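You operate a simulated robot arm through the tools that you are given. There is no shell and no other tool. Be economical: measure what you need, move in short steps, check, and stop when the job is done.

The job below is to be done with a simulated robot arm. You get a single attempt, and the scene is never put back.

TASK
Load the yellow-banded black bolt into the twisting machine; shut the guard.
Fine: lay it in the block's slot, clamp it, wind the block in and lock it; leave the machine off.

It is judged by the outcome, as a careful person would: the job done as asked, and still so three seconds after it is handed in. It fails if anything else is knocked over, pushed out of place, dropped, spilled or broken.

THE ROBOT
A 7-joint arm with a two-finger parallel gripper on a trunk, on a base that drives. Base frame: it is fixed to the floor where the robot stands at the start and does not move with it; the origin is under the middle of the robot, x ahead of it, y to its left, z up. Lengths are in m, angles in degrees, forces in N, time in s.
With the tool pointing down near the work surface it reaches from about 0.28 to 0.72 m from the robot's upright axis, wherever it stands. Its first joint turns from -166.0 to 166.0 degrees. Places, roughly: black wheel [0.4, 0.5, 0.8]; blue lever [0.7, 0.3, 1.1]; orange lock lever [0.4, 0.3, 0.8]; red off-on knob [0.5, 1.1, 1]; slot of the slotted block [0.6, 0.4, 1]; yellow guard [0.6, 0.8, 1]. Payload 1.57 kg.
The tool frame sits at the grasp point between the pads (the TCP): z along the fingers, y along the line on which they close. The tips reach 0.03 m beyond it. The gripper opens to 0.08 m. The fingers are 0.017 m wide and 0.012 m thick; the gripper's body (0.04 by 0.082 m) begins 0.08 m behind the TCP.
Orientation is that of the tool frame in the base frame, as a unit quaternion [w, x, y, z]. With the fingers straight down and closing along the base's y, the tool's x points along the base's -x, its y along +y and its z along -z.

THE INTERFACE
- The arm moves only by the tool nudge_tool. Its argument "rows" is a list of rows, each a list of 3 entries, a list of its own where there are three numbers: the shift along the tool's x, y, z in m, then the turn, a rotation vector about the tool's x, y, z in degrees, then the opening, from 0 (shut) to 1 (fully open). In form: [[[tx, ty, tz], [wx, wy, wz], jaw], ...]. A call has 1 to 12 rows; each row shifts and turns the commanded pose from where the row before left it, along the tool's axes as they then stand. Rows are played at 5 a second. More than 0.05 m and 8.6 degrees between two rows, or a gripper value outside its range, and nothing of the call is played. Where a pose cannot be reached the arm comes as near as it can. A force on the tool above 90 N (or 10 N above the force at the start of the call, whichever is more), or a blocked arm, ends the call early, and 0.2 s more pass. Each finger travels about 0.072 m/s and halts on what it meets, pressing with about 43 N; the grip force reading is that of the motor and also rises with nothing between the fingers. The clock runs only during rows and for 0.2 s after the last one: add rows that do not move to give the fingers time. The reply holds the time, the measured pose of the TCP, the force on the tool along the base axes, the opening and the grip force, in the units named above and with some noise, with the torque about the TCP (base axes, N m) and any sound that the robot's microphone picked up.
- Cameras (640 x 400 px; columns grow to the right, rows downward): "scene" is now at [0.0025, 0.1723, 1.4874]; the picture's right is [0.37, -0.93, 0.00], its down [-0.44, -0.17, -0.88] and it looks along [0.82, 0.33, -0.47] (base axes); focal length 222 px, centre (320, 200). "wrist" rides on the gripper at [0.072, -0.007, -0.122] in the tool frame; the picture's right is [0.09, 1.00, 0.00], its down [-0.84, 0.08, -0.54] and it looks along [-0.54, 0.05, 0.84] (tool axes); focal length 238 px, centre (320, 200). There is no depth. A picture from a camera that has moved, and an enlarged one, comes with that camera's place and axes in the base frame and with its lens.
- camera(camera): a new picture of that camera. It takes no simulated time.
- move_column(by): slides the trunk up (or, below 0, down) by that many m; the arm and the scene camera ride with it, the base frame stays. It gives what a move gives, with no picture.
- roll_base(legs): drives the robot by 1 to 6 legs, each [ahead, left, turn to the left] in m, m and degrees, along the robot's own axes; the way and the turn of a leg run together, so that a leg with both is an arc; at most 1.5 m and 180 degrees a leg. The arm and the cameras ride along, it lands a little off, and it stops where it bumps. It gives what a move gives.
- pan_tilt(pan, tilt): turns the head with the scene camera to pan (to the left, within 86 degrees either way) and tilt (down, from -29 to 69), counted from straight ahead of the robot. It gives what a move gives.
- inspect(camera, box): a new picture of the part [left, top, right, bottom] of that camera's present view, enlarged. It takes no simulated time.
- finish_job(): hands the job in; it is judged then, once.

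Go step by step. Nothing tells you exact positions but the pictures and the camera data: compare them with the known pose of the tool, close in by small moves and look again before you grip or let go. The budget is 120 turns and 90 pictures, counting those below and the enlarged ones. Unless the task says otherwise, let go and move clear before handing in, and close with one line.

The tools are called after ">>>" as name(argument=value, ...) on one line, values as JSON. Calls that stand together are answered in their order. nudge_tool: Moves the arm, as the interface text tells. Its arguments: {"type":"object","properties":{"rows":{"type":"array","items":{"type":"array"}}},"required":["rows"]} The other tools are called the same way: move_column (by) slides the trunk up or down; roll_base (legs) drives the base; pan_tilt (pan, tilt) turns the head that bears the scene camera; camera (camera) takes a picture; inspect (camera, box) takes an enlarged picture of a part of a camera's view; finish_job () hands the job in.

At the start:

```text
clock: 0.0
eef_pos: [0.3215, 0.2502, 1.3592]
orientation: [-0.001, -0.001, 1.0, 0.0]
wrist_force: [-0.1, -0.2, 0.8]
wrist_torque: [-0.02, 0.02, 0.02]
grip_width: 0.0797
finger_force: 0.1
trunk travel left (down, up): [-0.275, 0.205]
robot x, y, heading: [-0.0007, 0.0004, -0.2]
head pan, tilt: [21.7, 28.0]
```

scene: 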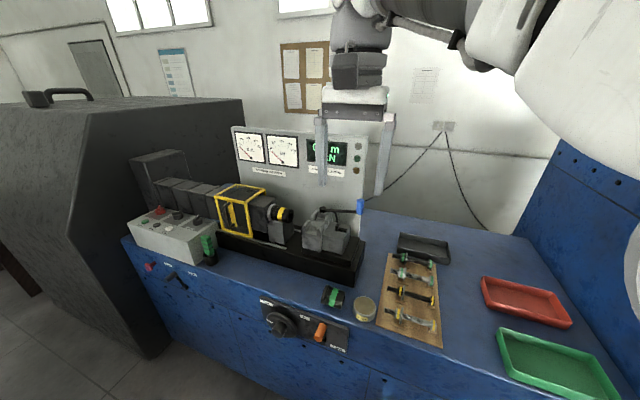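
wrist: 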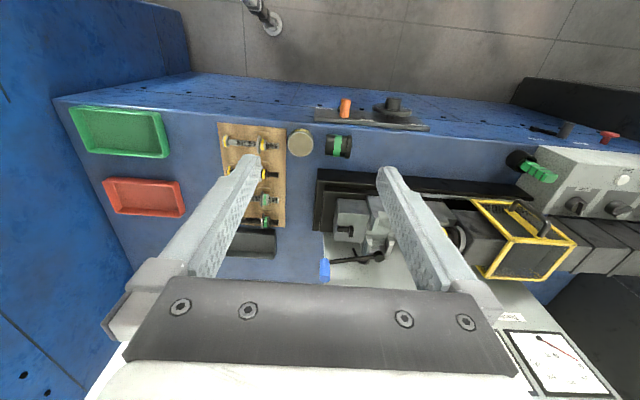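

I see a torsion tester with a slotted block, wheel, lock lever and a wooden rack of bolts. I'll take enlarged views first.

>>> inspect(camera="scene", box=[360, 220, 480, 350])

>>> inspect(camera="scene", box=[200, 170, 380, 290])

>>> inspect(camera="scene", box=[120, 190, 360, 360])

>>> inspect(camera="wrist", box=[200, 80, 400, 290])

```text
3.08 times, centred on (420, 285) of scene
camera zoom: at [0.0025, 0.1723, 1.4874], right [0.37, -0.93, 0.0], down [-0.44, -0.17, -0.88], along [0.82, 0.33, -0.47], focal length 682 px, centre (12, -62)
```

zoom: 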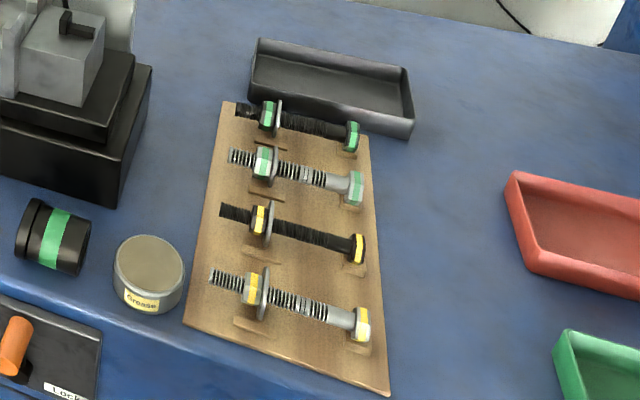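

```text
3.33 times, centred on (290, 230) of scene
camera zoom: at [0.0025, 0.1723, 1.4874], right [0.37, -0.93, 0.0], down [-0.44, -0.17, -0.88], along [0.82, 0.33, -0.47], focal length 739 px, centre (420, 100)
```

zoom: 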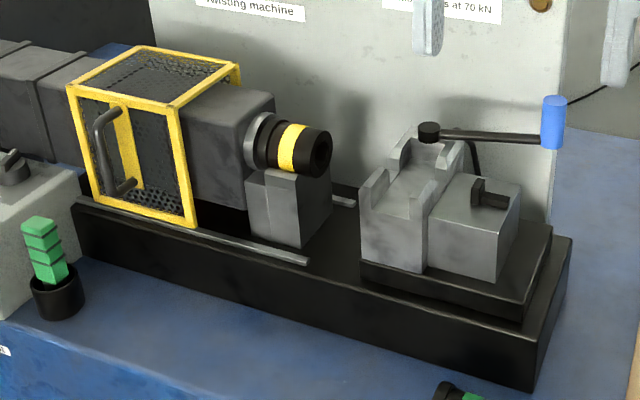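

```text
2.35 times, centred on (240, 275) of scene
camera zoom: at [0.0025, 0.1723, 1.4874], right [0.37, -0.93, 0.0], down [-0.44, -0.17, -0.88], along [0.82, 0.33, -0.47], focal length 522 px, centre (508, 24)
```

zoom: 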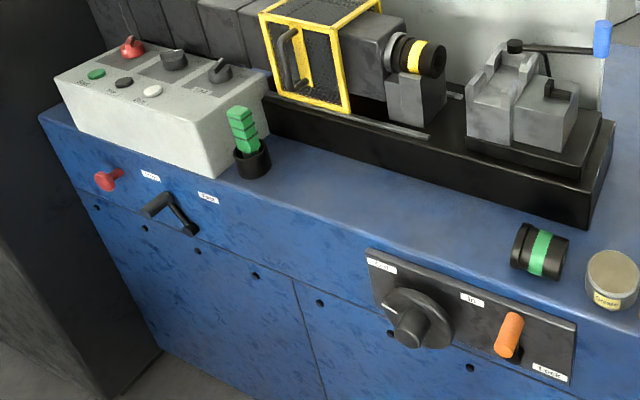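

```text
1.90 times, centred on (300, 185) of wrist
camera zoom: at [0.2507, 0.2419, 1.4828], right [-0.09, 1.0, 0.0], down [0.84, 0.08, 0.54], along [0.54, 0.05, -0.84], focal length 454 px, centre (358, 229)
```

zoom: 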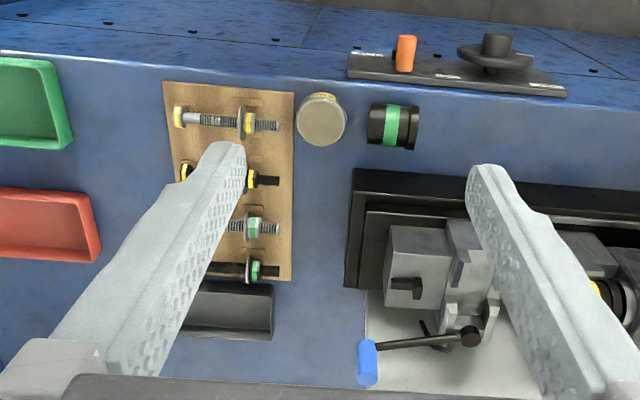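

The black yellow-banded bolt is the third from the back, with its nut at about (0.57, 0.11, 0.88). The slot is at about (0.58, 0.42, 1.04). I'll drive left so both are within reach, then look more closely.

>>> roll_base(legs=[[0, 0.27, 0]])

>>> pan_tilt(pan=0, tilt=40)

>>> camera(camera="scene")

>>> inspect(camera="wrist", box=[120, 80, 440, 280])

```text
clock: 2.6
eef_pos: [0.3218, 0.5191, 1.359]
orientation: [0.0, 0.0, 1.0, 0.0]
wrist_force: [1.1, -0.4, -0.5]
wrist_torque: [0.0, 0.03, 0.0]
grip_width: 0.0799
finger_force: 0.0
trunk travel left (down, up): [-0.275, 0.205]
robot x, y, heading: [-0.0003, 0.2699, 0.0]
head pan, tilt: [21.7, 28.0]
```

```text
clock: 3.5
eef_pos: [0.3223, 0.5195, 1.3602]
orientation: [0.0, 0.0, 1.0, 0.0]
wrist_force: [1.0, -0.2, 0.3]
wrist_torque: [0.03, -0.01, 0.0]
grip_width: 0.0799
finger_force: 0.0
trunk travel left (down, up): [-0.275, 0.205]
robot x, y, heading: [0.0011, 0.2676, -0.0]
head pan, tilt: [0.0, 40.0]
```

```text
83 pictures are left
camera scene: at [0.0028, 0.4084, 1.4689], right [0.0, -1.0, 0.0], down [-0.64, 0.0, -0.77], along [0.77, 0.0, -0.64], focal length 222 px, centre (320, 200)
```

scene: 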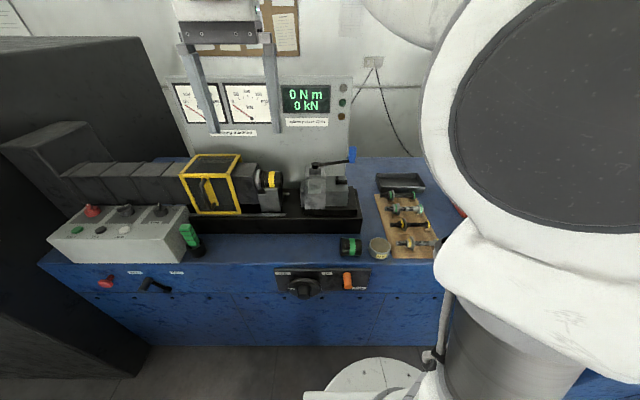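

```text
2.00 times, centred on (280, 180) of wrist
camera zoom: at [0.2508, 0.5115, 1.4828], right [-0.09, 1.0, 0.0], down [0.84, 0.08, 0.54], along [0.54, 0.05, -0.84], focal length 477 px, centre (400, 240)
```

zoom: 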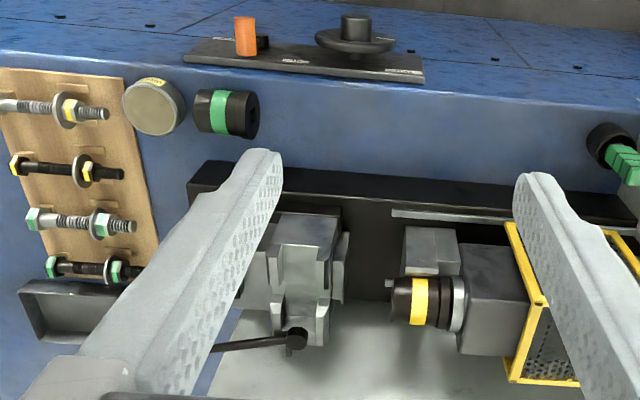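

Next I need detail on the block and the wheel panel.

>>> inspect(camera="scene", box=[240, 140, 370, 230])

>>> inspect(camera="scene", box=[260, 255, 390, 310])

>>> inspect(camera="scene", box=[365, 180, 445, 260])

```text
4.44 times, centred on (305, 185) of scene
camera zoom: at [0.0028, 0.4084, 1.4689], right [0.0, -1.0, 0.0], down [-0.64, 0.0, -0.77], along [0.77, 0.0, -0.64], focal length 986 px, centre (387, 267)
```

zoom: 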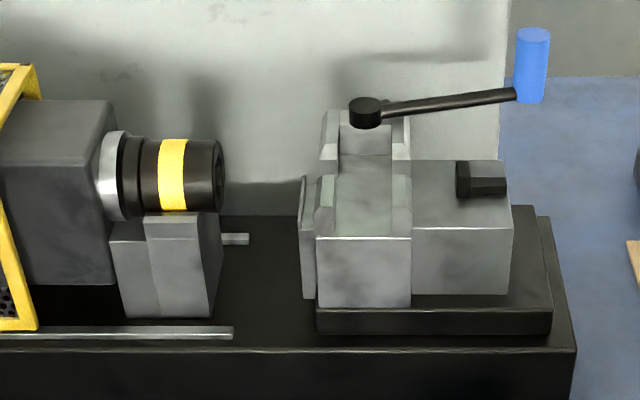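

```text
4.92 times, centred on (325, 282) of scene
camera zoom: at [0.0028, 0.4084, 1.4689], right [0.0, -1.0, 0.0], down [-0.64, 0.0, -0.77], along [0.77, 0.0, -0.64], focal length 1092 px, centre (295, -206)
```

zoom: 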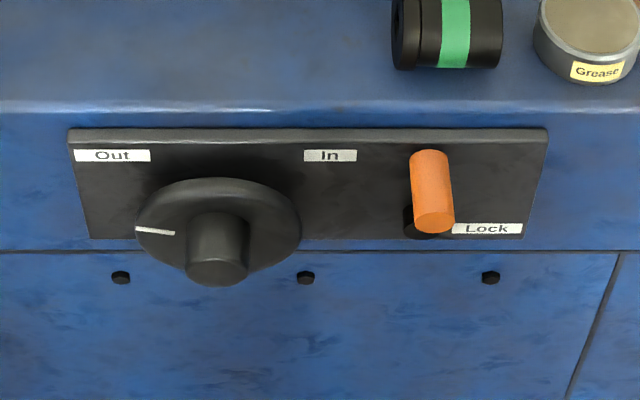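

```text
5.00 times, centred on (405, 220) of scene
camera zoom: at [0.0028, 0.4084, 1.4689], right [0.0, -1.0, 0.0], down [-0.64, 0.0, -0.77], along [0.77, 0.0, -0.64], focal length 1109 px, centre (-105, 100)
```

zoom: 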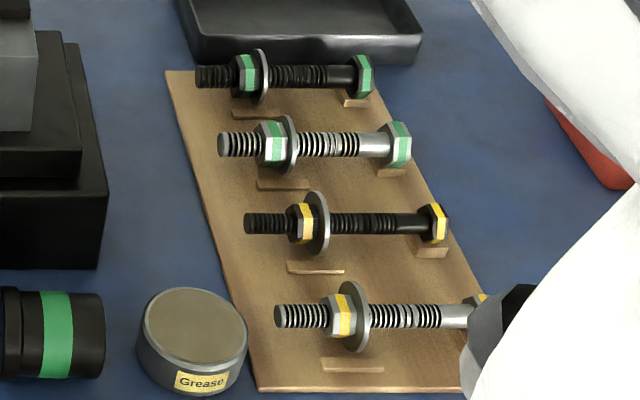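

I'll bring the wrist camera closer to the block.

>>> nudge_tool(rows=[[[-0.028, -0.02, 0.028], [0, 0, 0], 1], [[-0.028, -0.02, 0.028], [0, 0, 0], 1], [[-0.028, -0.02, 0.028], [0, 0, 0], 1], [[-0.028, -0.02, 0.028], [0, 0, 0], 1], [[-0.028, -0.02, 0.028], [0, 0, 0], 1]])

>>> camera(camera="wrist")

```text
clock: 4.7
eef_pos: [0.461, 0.4177, 1.2209]
orientation: [-0.001, 0.0, 1.0, 0.0]
wrist_force: [-0.2, 0.7, -0.1]
wrist_torque: [0.02, 0.02, -0.01]
grip_width: 0.08
finger_force: 0.1
trunk travel left (down, up): [-0.275, 0.205]
robot x, y, heading: [-0.0014, 0.269, -0.2]
head pan, tilt: [0.0, 40.0]
```

```text
78 pictures are left
camera wrist: at [0.3898, 0.4106, 1.3423], right [-0.09, 1.0, 0.0], down [0.84, 0.08, 0.54], along [0.54, 0.05, -0.84], focal length 238 px, centre (320, 200)
```

wrist: 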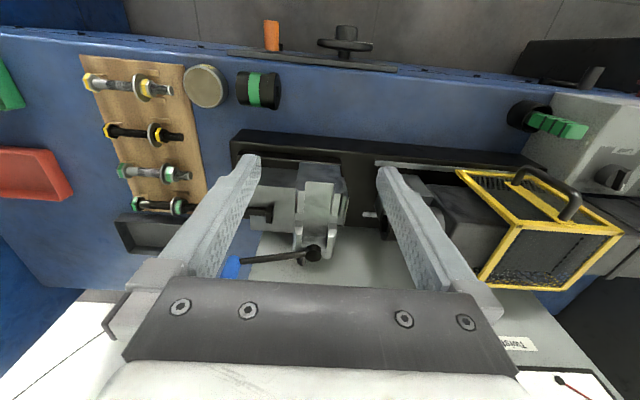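

>>> inspect(camera="wrist", box=[220, 120, 420, 280])

>>> inspect(camera="wrist", box=[70, 50, 220, 230])

```text
2.50 times, centred on (320, 200) of wrist
camera zoom: at [0.3898, 0.4106, 1.3423], right [-0.09, 1.0, 0.0], down [0.84, 0.08, 0.54], along [0.54, 0.05, -0.84], focal length 596 px, centre (320, 200)
```

zoom: 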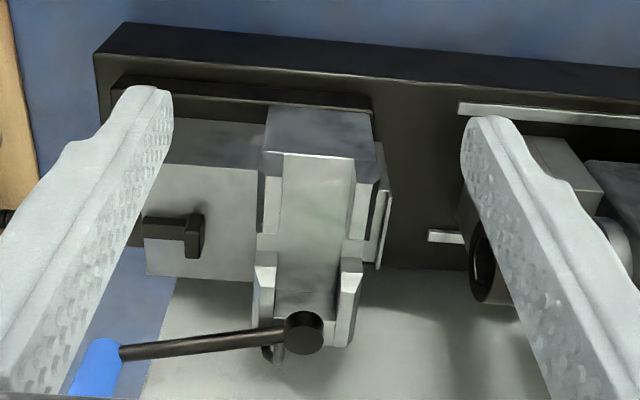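

```text
2.22 times, centred on (145, 140) of wrist
camera zoom: at [0.3898, 0.4106, 1.3423], right [-0.09, 1.0, 0.0], down [0.84, 0.08, 0.54], along [0.54, 0.05, -0.84], focal length 530 px, centre (709, 333)
```

zoom: 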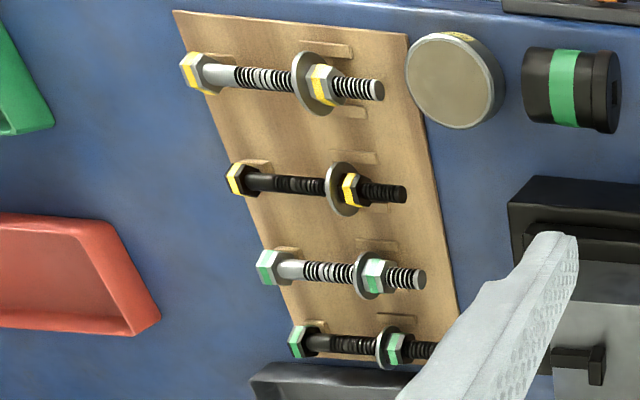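

I'll turn the tool 90° so the fingers close along x and the wrist camera looks from the chuck side.

>>> nudge_tool(rows=[[[0, 0, 0], [0, 0, 8.5], 1], [[0, 0, 0], [0, 0, 8.5], 1], [[0, 0, 0], [0, 0, 8.5], 1], [[0, 0, 0], [0, 0, 8.5], 1], [[0, 0, 0], [0, 0, 8.5], 1], [[0, 0, 0], [0, 0, 8.5], 1], [[0, 0, 0], [0, 0, 8.5], 1], [[0, 0, 0], [0, 0, 8.5], 1], [[0, 0, 0], [0, 0, 8.5], 1], [[0, 0, 0], [0, 0, 8.5], 1], [[0, 0, 0], [0, 0, 5], 1]])

>>> nudge_tool(rows=[[[0.025, 0.04, 0], [0, 0, 0], 1], [[0.025, 0.04, 0], [0, 0, 0], 1], [[0.025, 0.04, 0.02], [0, 0, 0], 1], [[0, 0, 0], [0, 0, 0], 1]])

>>> camera(camera="wrist")

>>> inspect(camera="wrist", box=[220, 80, 420, 280])

```text
clock: 7.1
eef_pos: [0.4625, 0.4181, 1.2207]
orientation: [0.001, 0.707, 0.707, 0.0]
wrist_force: [0.2, 0.0, 0.1]
wrist_torque: [-0.01, -0.01, -0.01]
grip_width: 0.0801
finger_force: 0.1
trunk travel left (down, up): [-0.275, 0.205]
robot x, y, heading: [0.0014, 0.2693, 0.1]
head pan, tilt: [0.0, 40.0]
```

```text
refused: row 3 steps farther than a row can; nothing moved
```

```text
75 pictures are left
camera wrist: at [0.4567, 0.4897, 1.343], right [1.0, 0.09, 0.0], down [0.08, -0.84, 0.54], along [0.05, -0.54, -0.84], focal length 238 px, centre (320, 200)
```

wrist: 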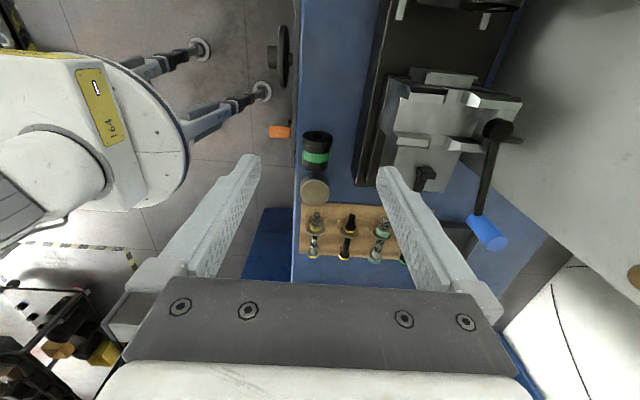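

```text
2.00 times, centred on (320, 180) of wrist
camera zoom: at [0.4567, 0.4897, 1.343], right [1.0, 0.09, 0.0], down [0.08, -0.84, 0.54], along [0.05, -0.54, -0.84], focal length 477 px, centre (320, 240)
```

zoom: 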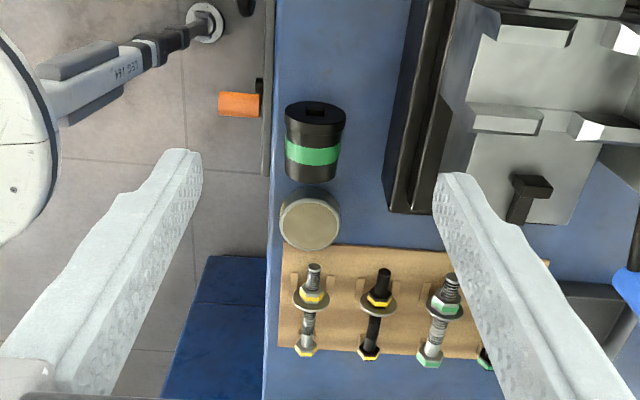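

>>> nudge_tool(rows=[[[0.025, 0.04, 0], [0, 0, 0], 1], [[0.025, 0.04, 0], [0, 0, 0], 1], [[0.03, 0.035, 0.0], [0, 0, 0], 1], [[0.02, 0, 0], [0, 0, 0], 1]])

>>> inspect(camera="wrist", box=[220, 80, 420, 280])

```text
clock: 8.1
eef_pos: [0.5774, 0.5182, 1.2175]
orientation: [0.0, 0.708, 0.707, 0.0]
wrist_force: [0.4, -0.6, 0.3]
wrist_torque: [-0.04, -0.02, 0.0]
grip_width: 0.0798
finger_force: 0.0
trunk travel left (down, up): [-0.275, 0.205]
robot x, y, heading: [0.001, 0.2722, -0.2]
head pan, tilt: [0.0, 40.0]
```

```text
2.00 times, centred on (320, 180) of wrist
camera zoom: at [0.5712, 0.5897, 1.3403], right [1.0, 0.09, 0.0], down [0.08, -0.84, 0.54], along [0.05, -0.54, -0.84], focal length 477 px, centre (320, 240)
```

zoom: 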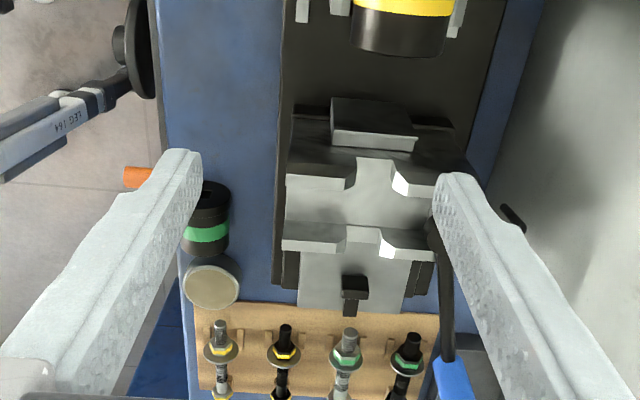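

The slot runs along y through two notched walls at x≈0.62, y≈0.40 and 0.46. It has room between the walls for the fingers and a stop behind the head. I'll go over the bolt next, with the jaws half open so they miss the neighbouring bolts.

>>> nudge_tool(rows=[[[-0.046, 0, 0], [0, 0, 0], 0.5], [[-0.046, 0, 0], [0, 0, 0], 0.5], [[-0.046, 0, 0], [0, 0, 0], 0.5], [[-0.046, 0, 0], [0, 0, 0], 0.5], [[-0.046, 0, 0], [0, 0, 0], 0.5], [[-0.046, 0, 0], [0, 0, 0], 0.5], [[-0.046, 0, 0], [0, 0, 0], 0.5], [[-0.046, 0, 0], [0, 0, 0], 0.5], [[-0.046, 0, 0.0], [0, 0, 0], 0.5], [[-0.046, 0, 0.0], [0, 0, 0], 0.5], [[0, 0, 0.045], [0, 0, 0], 0.5], [[0, 0, 0.045], [0, 0, 0], 0.5]])

>>> nudge_tool(rows=[[[0, 0, 0.045], [0, 0, 0], 0.5], [[0, 0, 0.03], [0, 0, 0], 0.5], [[0, 0, 0], [0, 0, 0], 0.5]])

>>> camera(camera="wrist")

>>> camera(camera="scene")

```text
clock: 10.7
eef_pos: [0.5745, 0.0593, 1.1302]
orientation: [0.0, 0.708, 0.706, 0.0]
wrist_force: [0.3, 0.0, -0.3]
wrist_torque: [0.03, -0.02, -0.01]
grip_width: 0.04
finger_force: 0.0
trunk travel left (down, up): [-0.275, 0.205]
robot x, y, heading: [-0.0002, 0.271, -0.1]
head pan, tilt: [0.0, 40.0]
```

```text
clock: 11.5
eef_pos: [0.576, 0.0587, 1.0547]
orientation: [0.0, 0.707, 0.707, 0.0]
wrist_force: [0.7, -0.1, 0.5]
wrist_torque: [-0.01, -0.01, -0.03]
grip_width: 0.0399
finger_force: 0.1
trunk travel left (down, up): [-0.275, 0.205]
robot x, y, heading: [-0.0011, 0.2705, -0.2]
head pan, tilt: [0.0, 40.0]
```

```text
72 pictures are left
camera wrist: at [0.5704, 0.1294, 1.1775], right [1.0, 0.09, 0.0], down [0.08, -0.84, 0.54], along [0.05, -0.54, -0.84], focal length 238 px, centre (320, 200)
```

wrist: 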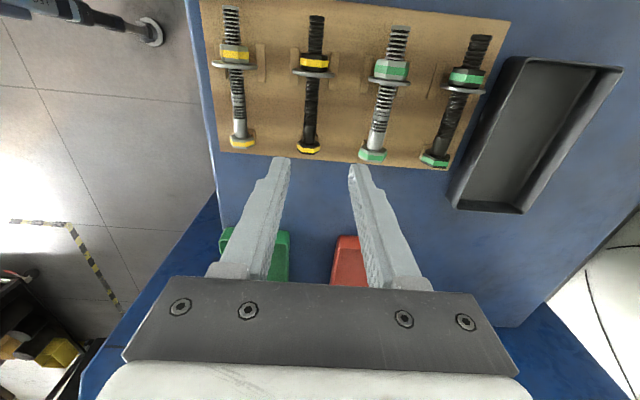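

```text
71 pictures are left
camera scene: at [0.0029, 0.4083, 1.4689], right [0.0, -1.0, 0.0], down [-0.64, 0.0, -0.77], along [0.77, 0.0, -0.64], focal length 222 px, centre (320, 200)
```

scene: 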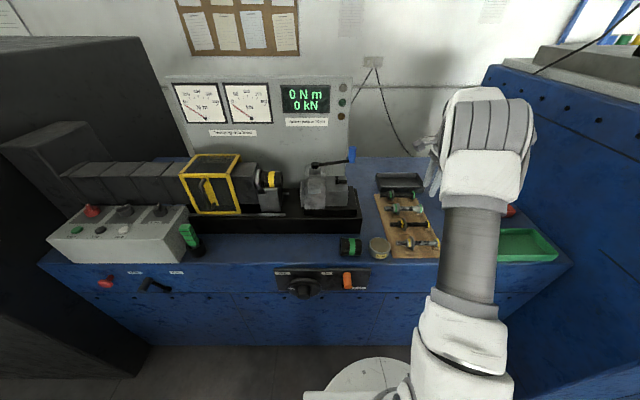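

Bolt axis is at x≈0.566, with the shank middle at y≈0.06. I'll descend part-way and re-check.

>>> nudge_tool(rows=[[[0, -0.0095, 0.04], [0, 0, 0], 0.5], [[0, 0, 0.04], [0, 0, 0], 0.5], [[0, 0, 0.035], [0, 0, 0], 0.5], [[0, 0, 0], [0, 0, 0], 0.5]])

>>> inspect(camera="wrist", box=[240, 40, 400, 240])

>>> inspect(camera="scene", box=[370, 160, 450, 260])

```text
clock: 12.5
eef_pos: [0.5658, 0.0603, 0.9414]
orientation: [0.0, 0.707, 0.707, 0.0]
wrist_force: [-0.1, 0.4, 1.3]
wrist_torque: [0.01, 0.01, 0.02]
grip_width: 0.04
finger_force: 0.1
trunk travel left (down, up): [-0.275, 0.205]
robot x, y, heading: [0.0021, 0.2683, -0.2]
head pan, tilt: [0.0, 40.0]
```

```text
2.00 times, centred on (320, 140) of wrist
camera zoom: at [0.5609, 0.1317, 1.0638], right [1.0, 0.09, 0.0], down [0.08, -0.84, 0.54], along [0.05, -0.54, -0.84], focal length 477 px, centre (320, 320)
```

zoom: 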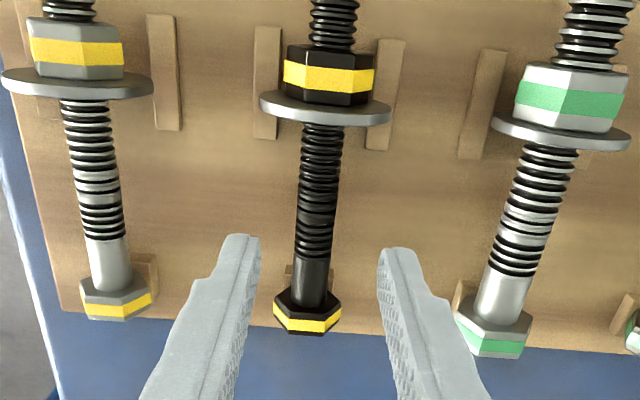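

```text
4.00 times, centred on (410, 210) of scene
camera zoom: at [0.0029, 0.4083, 1.4689], right [0.0, -1.0, 0.0], down [-0.64, 0.0, -0.77], along [0.77, 0.0, -0.64], focal length 887 px, centre (-40, 160)
```

zoom: 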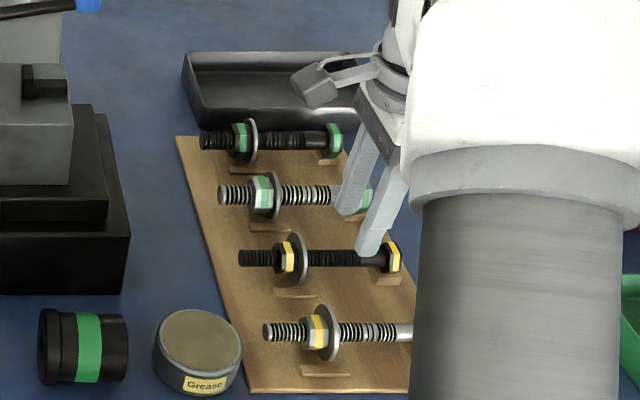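

>>> nudge_tool(rows=[[[0, 0, 0.025], [0, 0, 0], 0.5], [[0, 0, 0.024], [0, 0, 0], 0.5], [[0, 0, 0], [0, 0, 0], 0.5]])

>>> inspect(camera="wrist", box=[240, 80, 400, 240])

>>> inspect(camera="scene", box=[380, 180, 430, 230])

```text
clock: 13.3
eef_pos: [0.5683, 0.0606, 0.8924]
orientation: [-0.001, 0.707, 0.707, 0.0]
wrist_force: [0.0, 0.6, 0.5]
wrist_torque: [0.0, 0.01, 0.02]
grip_width: 0.0401
finger_force: 0.1
trunk travel left (down, up): [-0.275, 0.205]
robot x, y, heading: [0.003, 0.2679, 0.1]
head pan, tilt: [0.0, 40.0]
```

```text
2.50 times, centred on (320, 160) of wrist
camera zoom: at [0.5622, 0.1305, 1.0151], right [1.0, 0.09, 0.0], down [0.08, -0.84, 0.54], along [0.05, -0.54, -0.84], focal length 596 px, centre (320, 300)
```

zoom: 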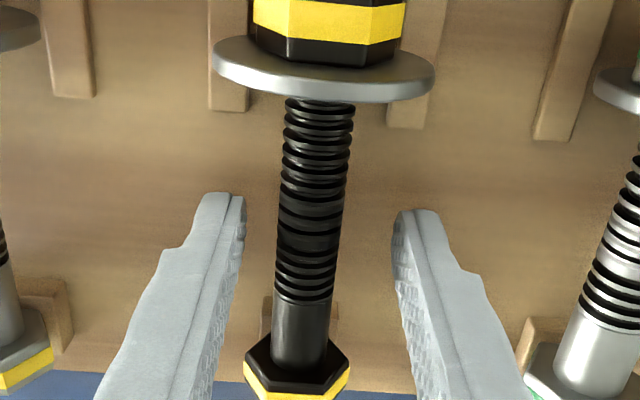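

```text
8.00 times, centred on (405, 205) of scene
camera zoom: at [0.0029, 0.4083, 1.4689], right [0.0, -1.0, 0.0], down [-0.64, 0.0, -0.77], along [0.77, 0.0, -0.64], focal length 1774 px, centre (-360, 160)
```

zoom: 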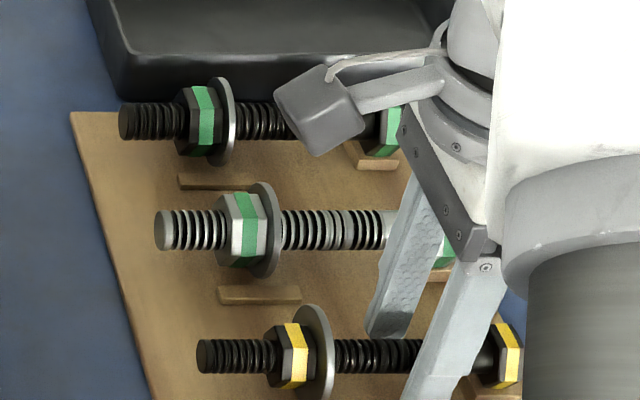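

Centred over the shank, with the axis at z≈0.876. I'll raise slightly so the tips protrude only a little below the bolt, then close.

>>> nudge_tool(rows=[[[0, -0.0005, -0.004], [0, 0, 0], 0.4], [[0, 0, 0], [0, 0, 0], 0.3], [[0, 0, 0], [0, 0, 0], 0.1], [[0, 0, 0], [0, 0, 0], 0.1], [[0, 0, 0], [0, 0, 0], 0.1]])

>>> inspect(camera="wrist", box=[240, 80, 400, 240])

```text
clock: 14.5
eef_pos: [0.5677, 0.0582, 0.8964]
orientation: [0.0, 0.707, 0.707, 0.0]
wrist_force: [0.1, 0.4, 0.8]
wrist_torque: [-0.03, 0.02, 0.03]
grip_width: 0.0146
finger_force: 30.8
trunk travel left (down, up): [-0.275, 0.205]
robot x, y, heading: [0.0032, 0.2686, 0.4]
head pan, tilt: [0.0, 40.0]
```

```text
2.50 times, centred on (320, 160) of wrist
camera zoom: at [0.5615, 0.1302, 1.0188], right [1.0, 0.09, 0.0], down [0.08, -0.84, 0.54], along [0.05, -0.54, -0.84], focal length 596 px, centre (320, 300)
```

zoom: 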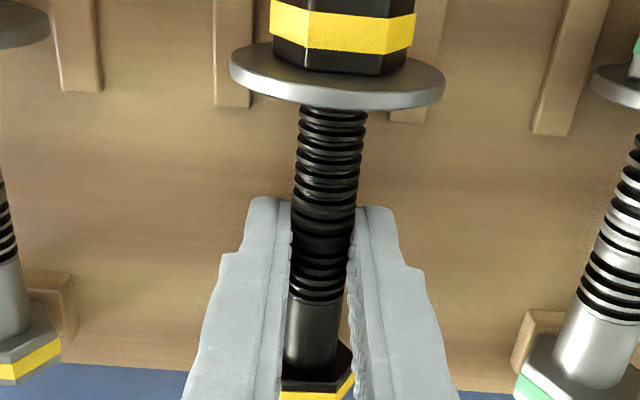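

Gripped at 14.6 mm. I'll lift it straight up.

>>> nudge_tool(rows=[[[0, 0, -0.01], [0, 0, 0], 0], [[0, 0, -0.03], [0, 0, 0], 0], [[0, 0, -0.04], [0, 0, 0], 0], [[0, 0, -0.045], [0, 0, 0], 0], [[0, 0, -0.045], [0, 0, 0], 0], [[0, 0, -0.045], [0, 0, 0], 0], [[0, 0, 0], [0, 0, 0], 0]])

>>> camera(camera="wrist")

>>> inspect(camera="scene", box=[340, 120, 480, 260])

```text
clock: 16.1
eef_pos: [0.5653, 0.0573, 1.1089]
orientation: [0.0, 0.707, 0.707, 0.0]
wrist_force: [0.5, -0.2, -3.3]
wrist_torque: [-0.03, 0.0, -0.05]
grip_width: 0.0145
finger_force: 31.0
trunk travel left (down, up): [-0.275, 0.205]
robot x, y, heading: [-0.0011, 0.269, -0.1]
head pan, tilt: [0.0, 40.0]
```

```text
65 pictures are left
camera wrist: at [0.5602, 0.129, 1.2319], right [1.0, 0.09, 0.0], down [0.08, -0.84, 0.54], along [0.05, -0.54, -0.84], focal length 238 px, centre (320, 200)
```

wrist: 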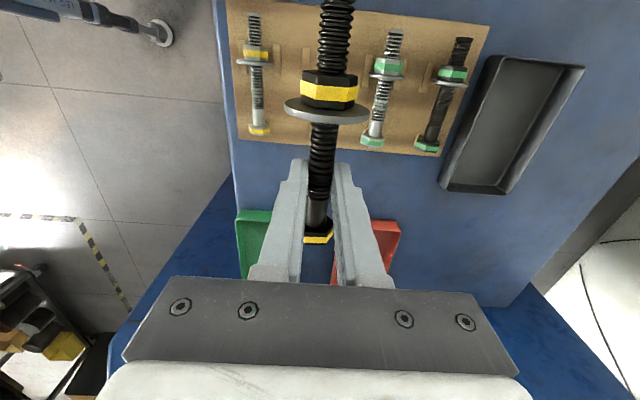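

```text
2.86 times, centred on (410, 190) of scene
camera zoom: at [0.0029, 0.4083, 1.4689], right [0.0, -1.0, 0.0], down [-0.64, 0.0, -0.77], along [0.77, 0.0, -0.64], focal length 634 px, centre (63, 229)
```

zoom: 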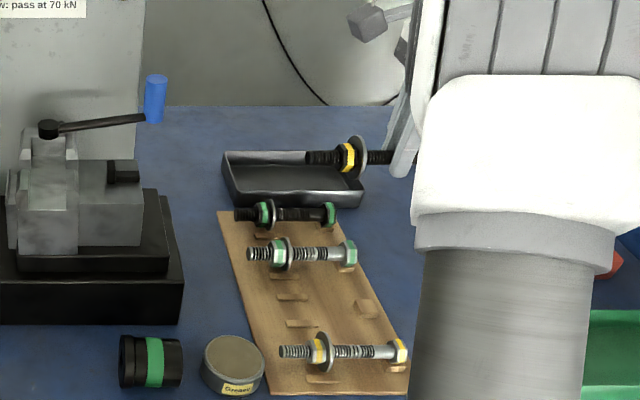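

Bolt is held level and the others are undisturbed. The scene camera lines up with the block, so I'll zoom in there to measure the slot.

>>> inspect(camera="scene", box=[296, 156, 360, 212])

```text
7.14 times, centred on (328, 184) of scene
camera zoom: at [0.0029, 0.4083, 1.4689], right [0.0, -1.0, 0.0], down [-0.64, 0.0, -0.77], along [0.77, 0.0, -0.64], focal length 1584 px, centre (263, 314)
```

zoom: 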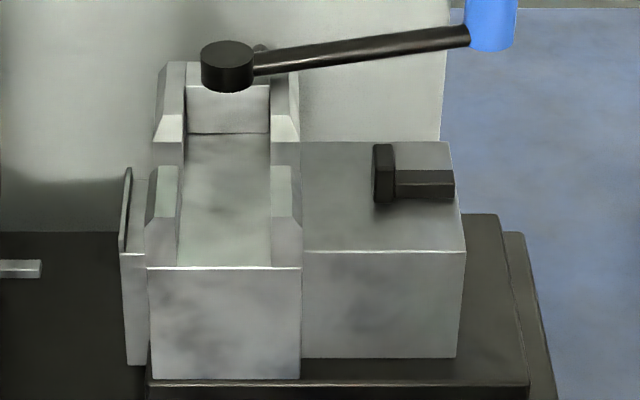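

I'll carry the bolt beside the block and take a closer look at its chuck-side face.

>>> nudge_tool(rows=[[[0, 0, -0.04], [0, 0, 0], 0], [[0, 0, -0.02], [0, 0, 0], 0], [[0.045, -0.005, 0], [0, 0, 0], 0], [[0.045, -0.005, 0], [0, 0, 0], 0], [[0.045, -0.005, 0], [0, 0, 0], 0], [[0.045, -0.005, 0], [0, 0, 0], 0], [[0.045, -0.005, 0], [0, 0, 0], 0], [[0.045, -0.005, 0], [0, 0, 0], 0], [[0.045, 0, 0], [0, 0, 0], 0], [[0.045, 0, 0], [0, 0, 0], 0], [[0.045, 0, 0], [0, 0, 0], 0], [[0.045, 0, 0], [0, 0, 0], 0]])

>>> camera(camera="wrist")

>>> inspect(camera="wrist", box=[320, 40, 480, 180])

```text
clock: 18.7
eef_pos: [0.5368, 0.5078, 1.1692]
orientation: [0.0, 0.707, 0.707, 0.001]
wrist_force: [-0.7, -0.6, -3.5]
wrist_torque: [-0.03, -0.02, -0.03]
grip_width: 0.0149
finger_force: 30.5
trunk travel left (down, up): [-0.275, 0.205]
robot x, y, heading: [-0.0006, 0.2692, 0.2]
head pan, tilt: [0.0, 40.0]
```

```text
62 pictures are left
camera wrist: at [0.5318, 0.5787, 1.2911], right [1.0, 0.09, 0.0], down [0.08, -0.84, 0.54], along [0.05, -0.54, -0.84], focal length 238 px, centre (320, 200)
```

wrist: 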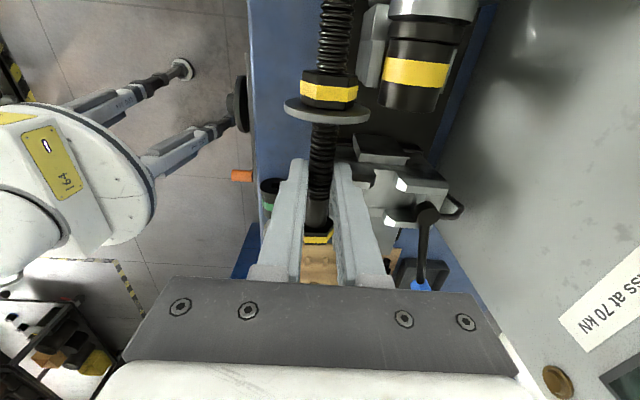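

```text
2.86 times, centred on (400, 110) of wrist
camera zoom: at [0.5318, 0.5787, 1.2911], right [1.0, 0.09, 0.0], down [0.08, -0.84, 0.54], along [0.05, -0.54, -0.84], focal length 681 px, centre (91, 457)
```

zoom: 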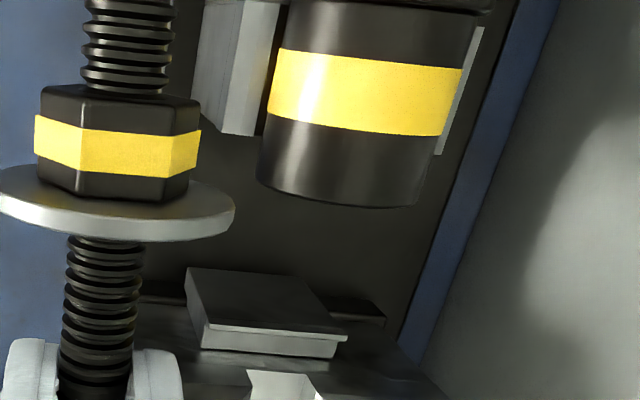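

Estimates: slot floor z≈1.037, bolt axis when seated ≈1.045, x≈0.619, y of grip ≈0.424. I'll move above the slot and check.

>>> nudge_tool(rows=[[[-0.042, 0, 0], [0, 0, 0], 0], [[-0.042, 0, 0], [0, 0, 0], 0], [[0, 0.041, 0], [0, 0, 0], 0], [[0, 0.041, 0], [0, 0, 0], 0], [[0, 0, 0.03], [0, 0, 0], 0], [[0, 0, 0.02], [0, 0, 0], 0], [[0, 0, 0], [0, 0, 0], 0]])

>>> inspect(camera="scene", box=[280, 140, 360, 212])

>>> inspect(camera="wrist", box=[250, 60, 400, 260])

```text
clock: 20.3
eef_pos: [0.62, 0.4236, 1.1225]
orientation: [0.0, 0.708, 0.707, 0.0]
wrist_force: [0.6, 0.1, -2.2]
wrist_torque: [-0.07, -0.01, 0.06]
grip_width: 0.0149
finger_force: 30.3
trunk travel left (down, up): [-0.275, 0.205]
robot x, y, heading: [-0.0, 0.2702, -0.1]
head pan, tilt: [0.0, 40.0]
```

```text
5.56 times, centred on (320, 176) of scene
camera zoom: at [0.0031, 0.4084, 1.4689], right [0.0, -1.0, 0.0], down [-0.64, 0.0, -0.77], along [0.77, 0.0, -0.64], focal length 1232 px, centre (320, 333)
```

zoom: 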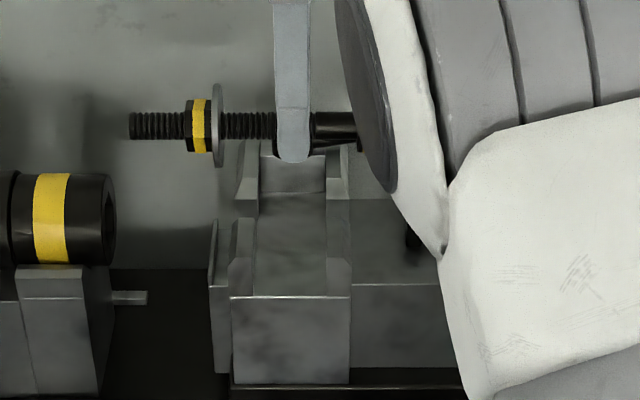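

```text
2.00 times, centred on (325, 160) of wrist
camera zoom: at [0.6139, 0.4957, 1.2436], right [1.0, 0.09, 0.0], down [0.08, -0.84, 0.54], along [0.05, -0.54, -0.84], focal length 477 px, centre (310, 280)
```

zoom: 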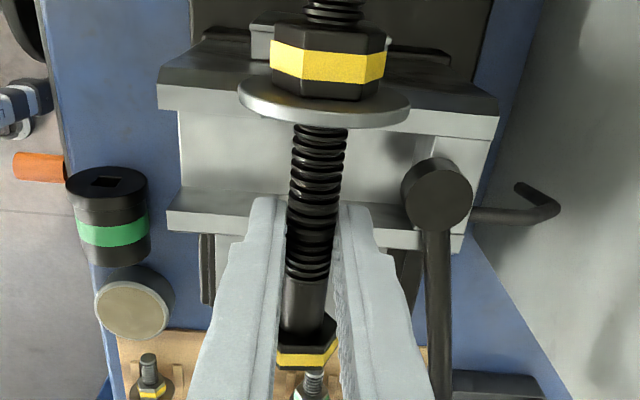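

Aligned: the washer is just beyond the chuck-side wall. Descending carefully.

>>> nudge_tool(rows=[[[0, -0.001, 0.02], [0, 0, 0], 0], [[0, 0, 0.015], [0, 0, 0], 0], [[0, 0, 0.008], [0, 0, 0], 0], [[0, 0, 0], [0, 0, 0], 0]])

>>> inspect(camera="scene", box=[280, 140, 360, 212])

>>> inspect(camera="wrist", box=[250, 60, 400, 260])

```text
clock: 21.3
eef_pos: [0.6188, 0.4258, 1.0764]
orientation: [0.0, 0.707, 0.707, -0.001]
wrist_force: [-0.3, -0.2, -3.1]
wrist_torque: [-0.07, 0.01, -0.01]
grip_width: 0.015
finger_force: 30.9
trunk travel left (down, up): [-0.275, 0.205]
robot x, y, heading: [0.0006, 0.2695, -0.0]
head pan, tilt: [0.0, 40.0]
```

```text
5.56 times, centred on (320, 176) of scene
camera zoom: at [0.003, 0.4084, 1.4689], right [0.0, -1.0, 0.0], down [-0.64, 0.0, -0.77], along [0.77, 0.0, -0.64], focal length 1232 px, centre (320, 333)
```

zoom: 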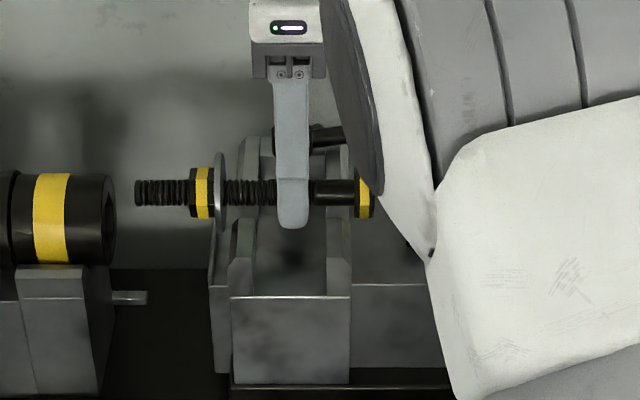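

```text
2.00 times, centred on (325, 160) of wrist
camera zoom: at [0.6122, 0.4965, 1.1993], right [1.0, 0.09, 0.0], down [0.08, -0.84, 0.54], along [0.05, -0.54, -0.84], focal length 477 px, centre (310, 280)
```

zoom: 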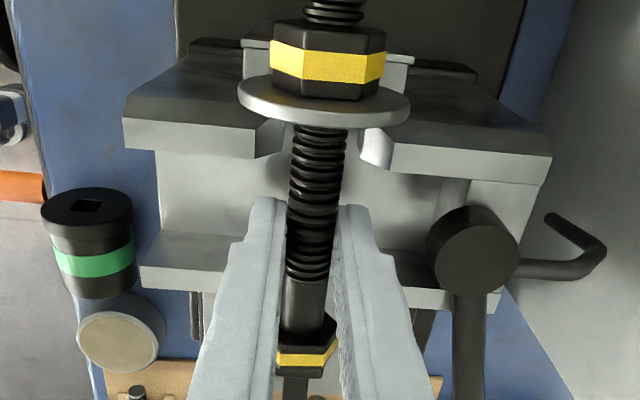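

Centred between head and washer, and over the notch. I'll lower the last centimetre in small steps.

>>> nudge_tool(rows=[[[0, 0, 0.004], [0, 0, 0], 0], [[0, 0, 0.003], [0, 0, 0], 0], [[0, 0, 0.002], [0, 0, 0], 0], [[0, 0, 0.002], [0, 0, 0], 0], [[0, 0, 0.0], [0, 0, 0], 0]])

>>> inspect(camera="scene", box=[280, 140, 360, 212])

```text
clock: 22.5
eef_pos: [0.6187, 0.4241, 1.0673]
orientation: [-0.001, 0.707, 0.707, 0.001]
wrist_force: [0.1, 0.6, -2.9]
wrist_torque: [-0.04, 0.01, 0.0]
grip_width: 0.0152
finger_force: 30.8
trunk travel left (down, up): [-0.275, 0.205]
robot x, y, heading: [0.0, 0.27, -0.2]
head pan, tilt: [0.0, 40.0]
```

```text
5.56 times, centred on (320, 176) of scene
camera zoom: at [0.003, 0.4084, 1.4689], right [0.0, -1.0, 0.0], down [-0.64, 0.0, -0.77], along [0.77, 0.0, -0.64], focal length 1232 px, centre (320, 333)
```

zoom: 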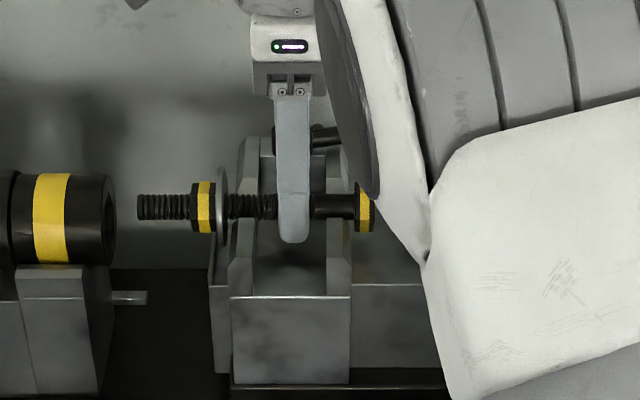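

>>> nudge_tool(rows=[[[0, 0, 0.002], [0, 0, 0], 0], [[0, 0, 0.002], [0, 0, 0], 0], [[0, 0, 0.002], [0, 0, 0], 0], [[0, 0, 0], [0, 0, 0], 0]])

```text
clock: 23.5
eef_pos: [0.618, 0.4253, 1.061]
orientation: [0.0, 0.707, 0.707, 0.0]
wrist_force: [0.4, -0.3, -2.5]
wrist_torque: [-0.06, 0.01, 0.0]
grip_width: 0.015
finger_force: 30.7
trunk travel left (down, up): [-0.275, 0.205]
robot x, y, heading: [-0.0024, 0.2702, -0.1]
head pan, tilt: [0.0, 40.0]
```

>>> nudge_tool(rows=[[[0, 0, 0.002], [0, 0, 0], 0], [[0, 0, 0.002], [0, 0, 0], 0], [[0, 0, 0], [0, 0, 0], 0]])

>>> inspect(camera="scene", box=[280, 140, 360, 212])

>>> inspect(camera="wrist", box=[250, 60, 400, 260])

```text
clock: 24.3
eef_pos: [0.62, 0.4232, 1.0563]
orientation: [0.0, 0.707, 0.707, 0.001]
wrist_force: [1.1, 0.6, 4.6]
wrist_torque: [-0.07, 0.05, -0.04]
grip_width: 0.0149
finger_force: 31.5
trunk travel left (down, up): [-0.275, 0.205]
robot x, y, heading: [0.0026, 0.2702, -0.0]
head pan, tilt: [0.0, 40.0]
```

```text
5.56 times, centred on (320, 176) of scene
camera zoom: at [0.0026, 0.4083, 1.469], right [0.0, -1.0, 0.0], down [-0.64, 0.0, -0.77], along [0.77, 0.0, -0.64], focal length 1232 px, centre (320, 333)
```

zoom: 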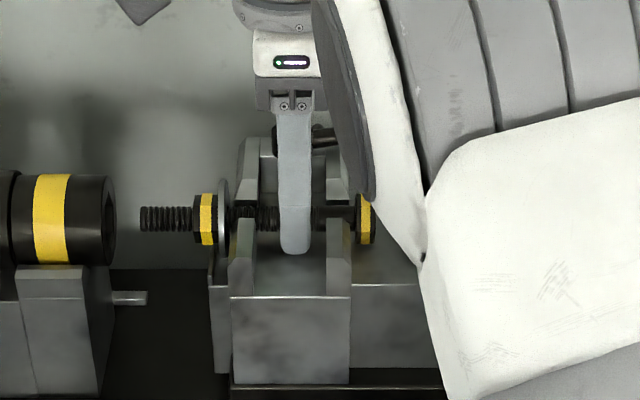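

```text
2.00 times, centred on (325, 160) of wrist
camera zoom: at [0.6124, 0.4952, 1.1804], right [1.0, 0.09, 0.0], down [0.08, -0.84, 0.54], along [0.05, -0.54, -0.84], focal length 477 px, centre (310, 280)
```

zoom: 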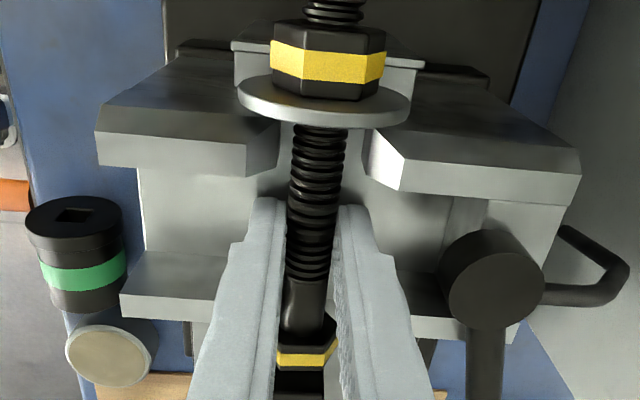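

Contact felt and the bolt sits in the notch at socket height. I'll open the jaws just slightly and check.

>>> nudge_tool(rows=[[[0, 0, -0.0005], [0, 0, 0], 0.21], [[0, 0, 0], [0, 0, 0], 0.24], [[0, 0, 0], [0, 0, 0], 0.26], [[0, 0, 0], [0, 0, 0], 0.26]])

>>> inspect(camera="scene", box=[280, 140, 360, 212])

>>> inspect(camera="wrist", box=[250, 60, 400, 260])

```text
clock: 25.3
eef_pos: [0.6191, 0.4243, 1.058]
orientation: [0.0, 0.707, 0.707, 0.001]
wrist_force: [6.7, 0.7, 10.2]
wrist_torque: [0.0, -0.08, -0.02]
grip_width: 0.0161
finger_force: 0.1
trunk travel left (down, up): [-0.275, 0.205]
robot x, y, heading: [-0.0017, 0.2689, -0.1]
head pan, tilt: [0.0, 40.0]
```

```text
5.56 times, centred on (320, 176) of scene
camera zoom: at [0.0027, 0.4082, 1.469], right [0.0, -1.0, 0.0], down [-0.64, 0.0, -0.77], along [0.77, 0.0, -0.64], focal length 1232 px, centre (320, 333)
```

zoom: 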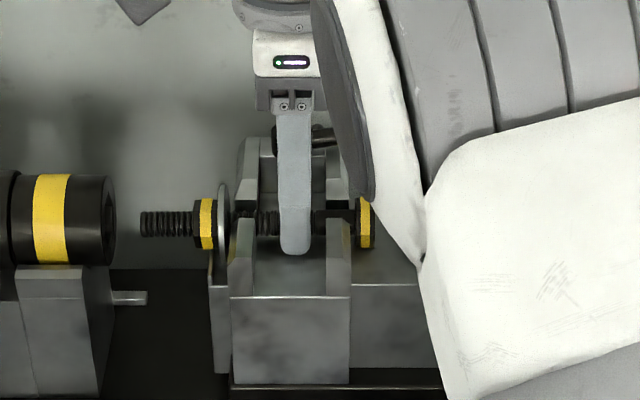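

```text
2.00 times, centred on (325, 160) of wrist
camera zoom: at [0.6125, 0.4952, 1.1804], right [1.0, 0.09, 0.0], down [0.08, -0.84, 0.54], along [0.05, -0.54, -0.84], focal length 477 px, centre (310, 280)
```

zoom: 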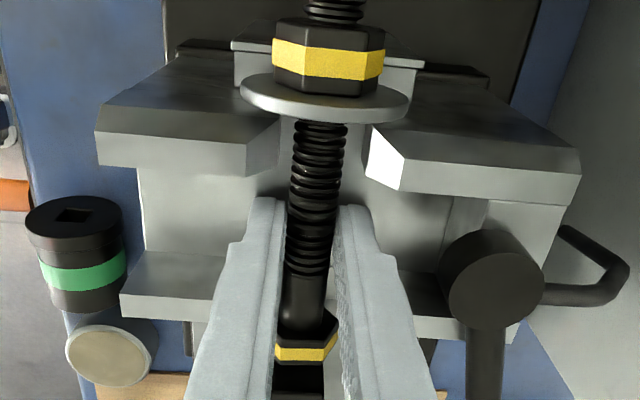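

The bolt has settled but the tips are pressing the channel floor. I'll lift 2 mm and open a bit more.

>>> nudge_tool(rows=[[[0, 0, -0.0025], [0, 0, 0], 0.26], [[0, 0, 0], [0, 0, 0], 0.26], [[0, 0, 0], [0, 0, 0], 0.26]])

```text
clock: 26.1
eef_pos: [0.6175, 0.4249, 1.0599]
orientation: [-0.001, 0.708, 0.706, -0.001]
wrist_force: [0.8, -0.5, -0.2]
wrist_torque: [-0.02, 0.0, 0.0]
grip_width: 0.0207
finger_force: 0.0
trunk travel left (down, up): [-0.275, 0.205]
robot x, y, heading: [0.0006, 0.2659, 0.0]
head pan, tilt: [0.0, 40.0]
```

Released freely; lifting straight up.

>>> nudge_tool(rows=[[[0, 0, -0.01], [0, 0, 0], 0.26], [[0, 0, -0.02], [0, 0, 0], 0.26], [[0, 0, -0.04], [0, 0, 0], 0.26], [[0, 0, -0.045], [0, 0, 0], 0.26], [[0, 0, -0.045], [0, 0, 0], 0.3], [[0, 0, 0], [0, 0, 0], 0.3]])

>>> inspect(camera="scene", box=[280, 140, 360, 212])

>>> inspect(camera="wrist", box=[240, 60, 440, 260])

```text
clock: 27.5
eef_pos: [0.6138, 0.4232, 1.2155]
orientation: [0.0, 0.707, 0.707, -0.001]
wrist_force: [0.0, 0.6, 0.3]
wrist_torque: [0.0, 0.02, 0.0]
grip_width: 0.0239
finger_force: 0.1
out of reach, approached as far as the arm can: row 5
trunk travel left (down, up): [-0.275, 0.205]
robot x, y, heading: [-0.001, 0.2702, 0.0]
head pan, tilt: [0.0, 40.0]
```

```text
5.56 times, centred on (320, 176) of scene
camera zoom: at [0.0033, 0.4084, 1.4688], right [0.0, -1.0, 0.0], down [-0.64, 0.0, -0.77], along [0.77, 0.0, -0.64], focal length 1232 px, centre (320, 333)
```

zoom: 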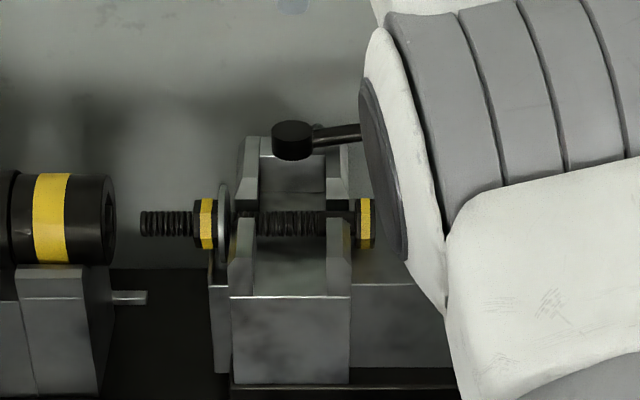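

```text
2.00 times, centred on (340, 160) of wrist
camera zoom: at [0.6067, 0.4948, 1.3387], right [1.0, 0.09, 0.0], down [0.08, -0.84, 0.54], along [0.05, -0.54, -0.84], focal length 477 px, centre (280, 280)
```

zoom: 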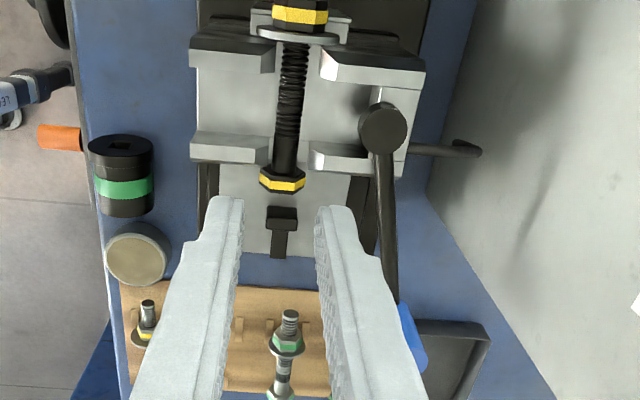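

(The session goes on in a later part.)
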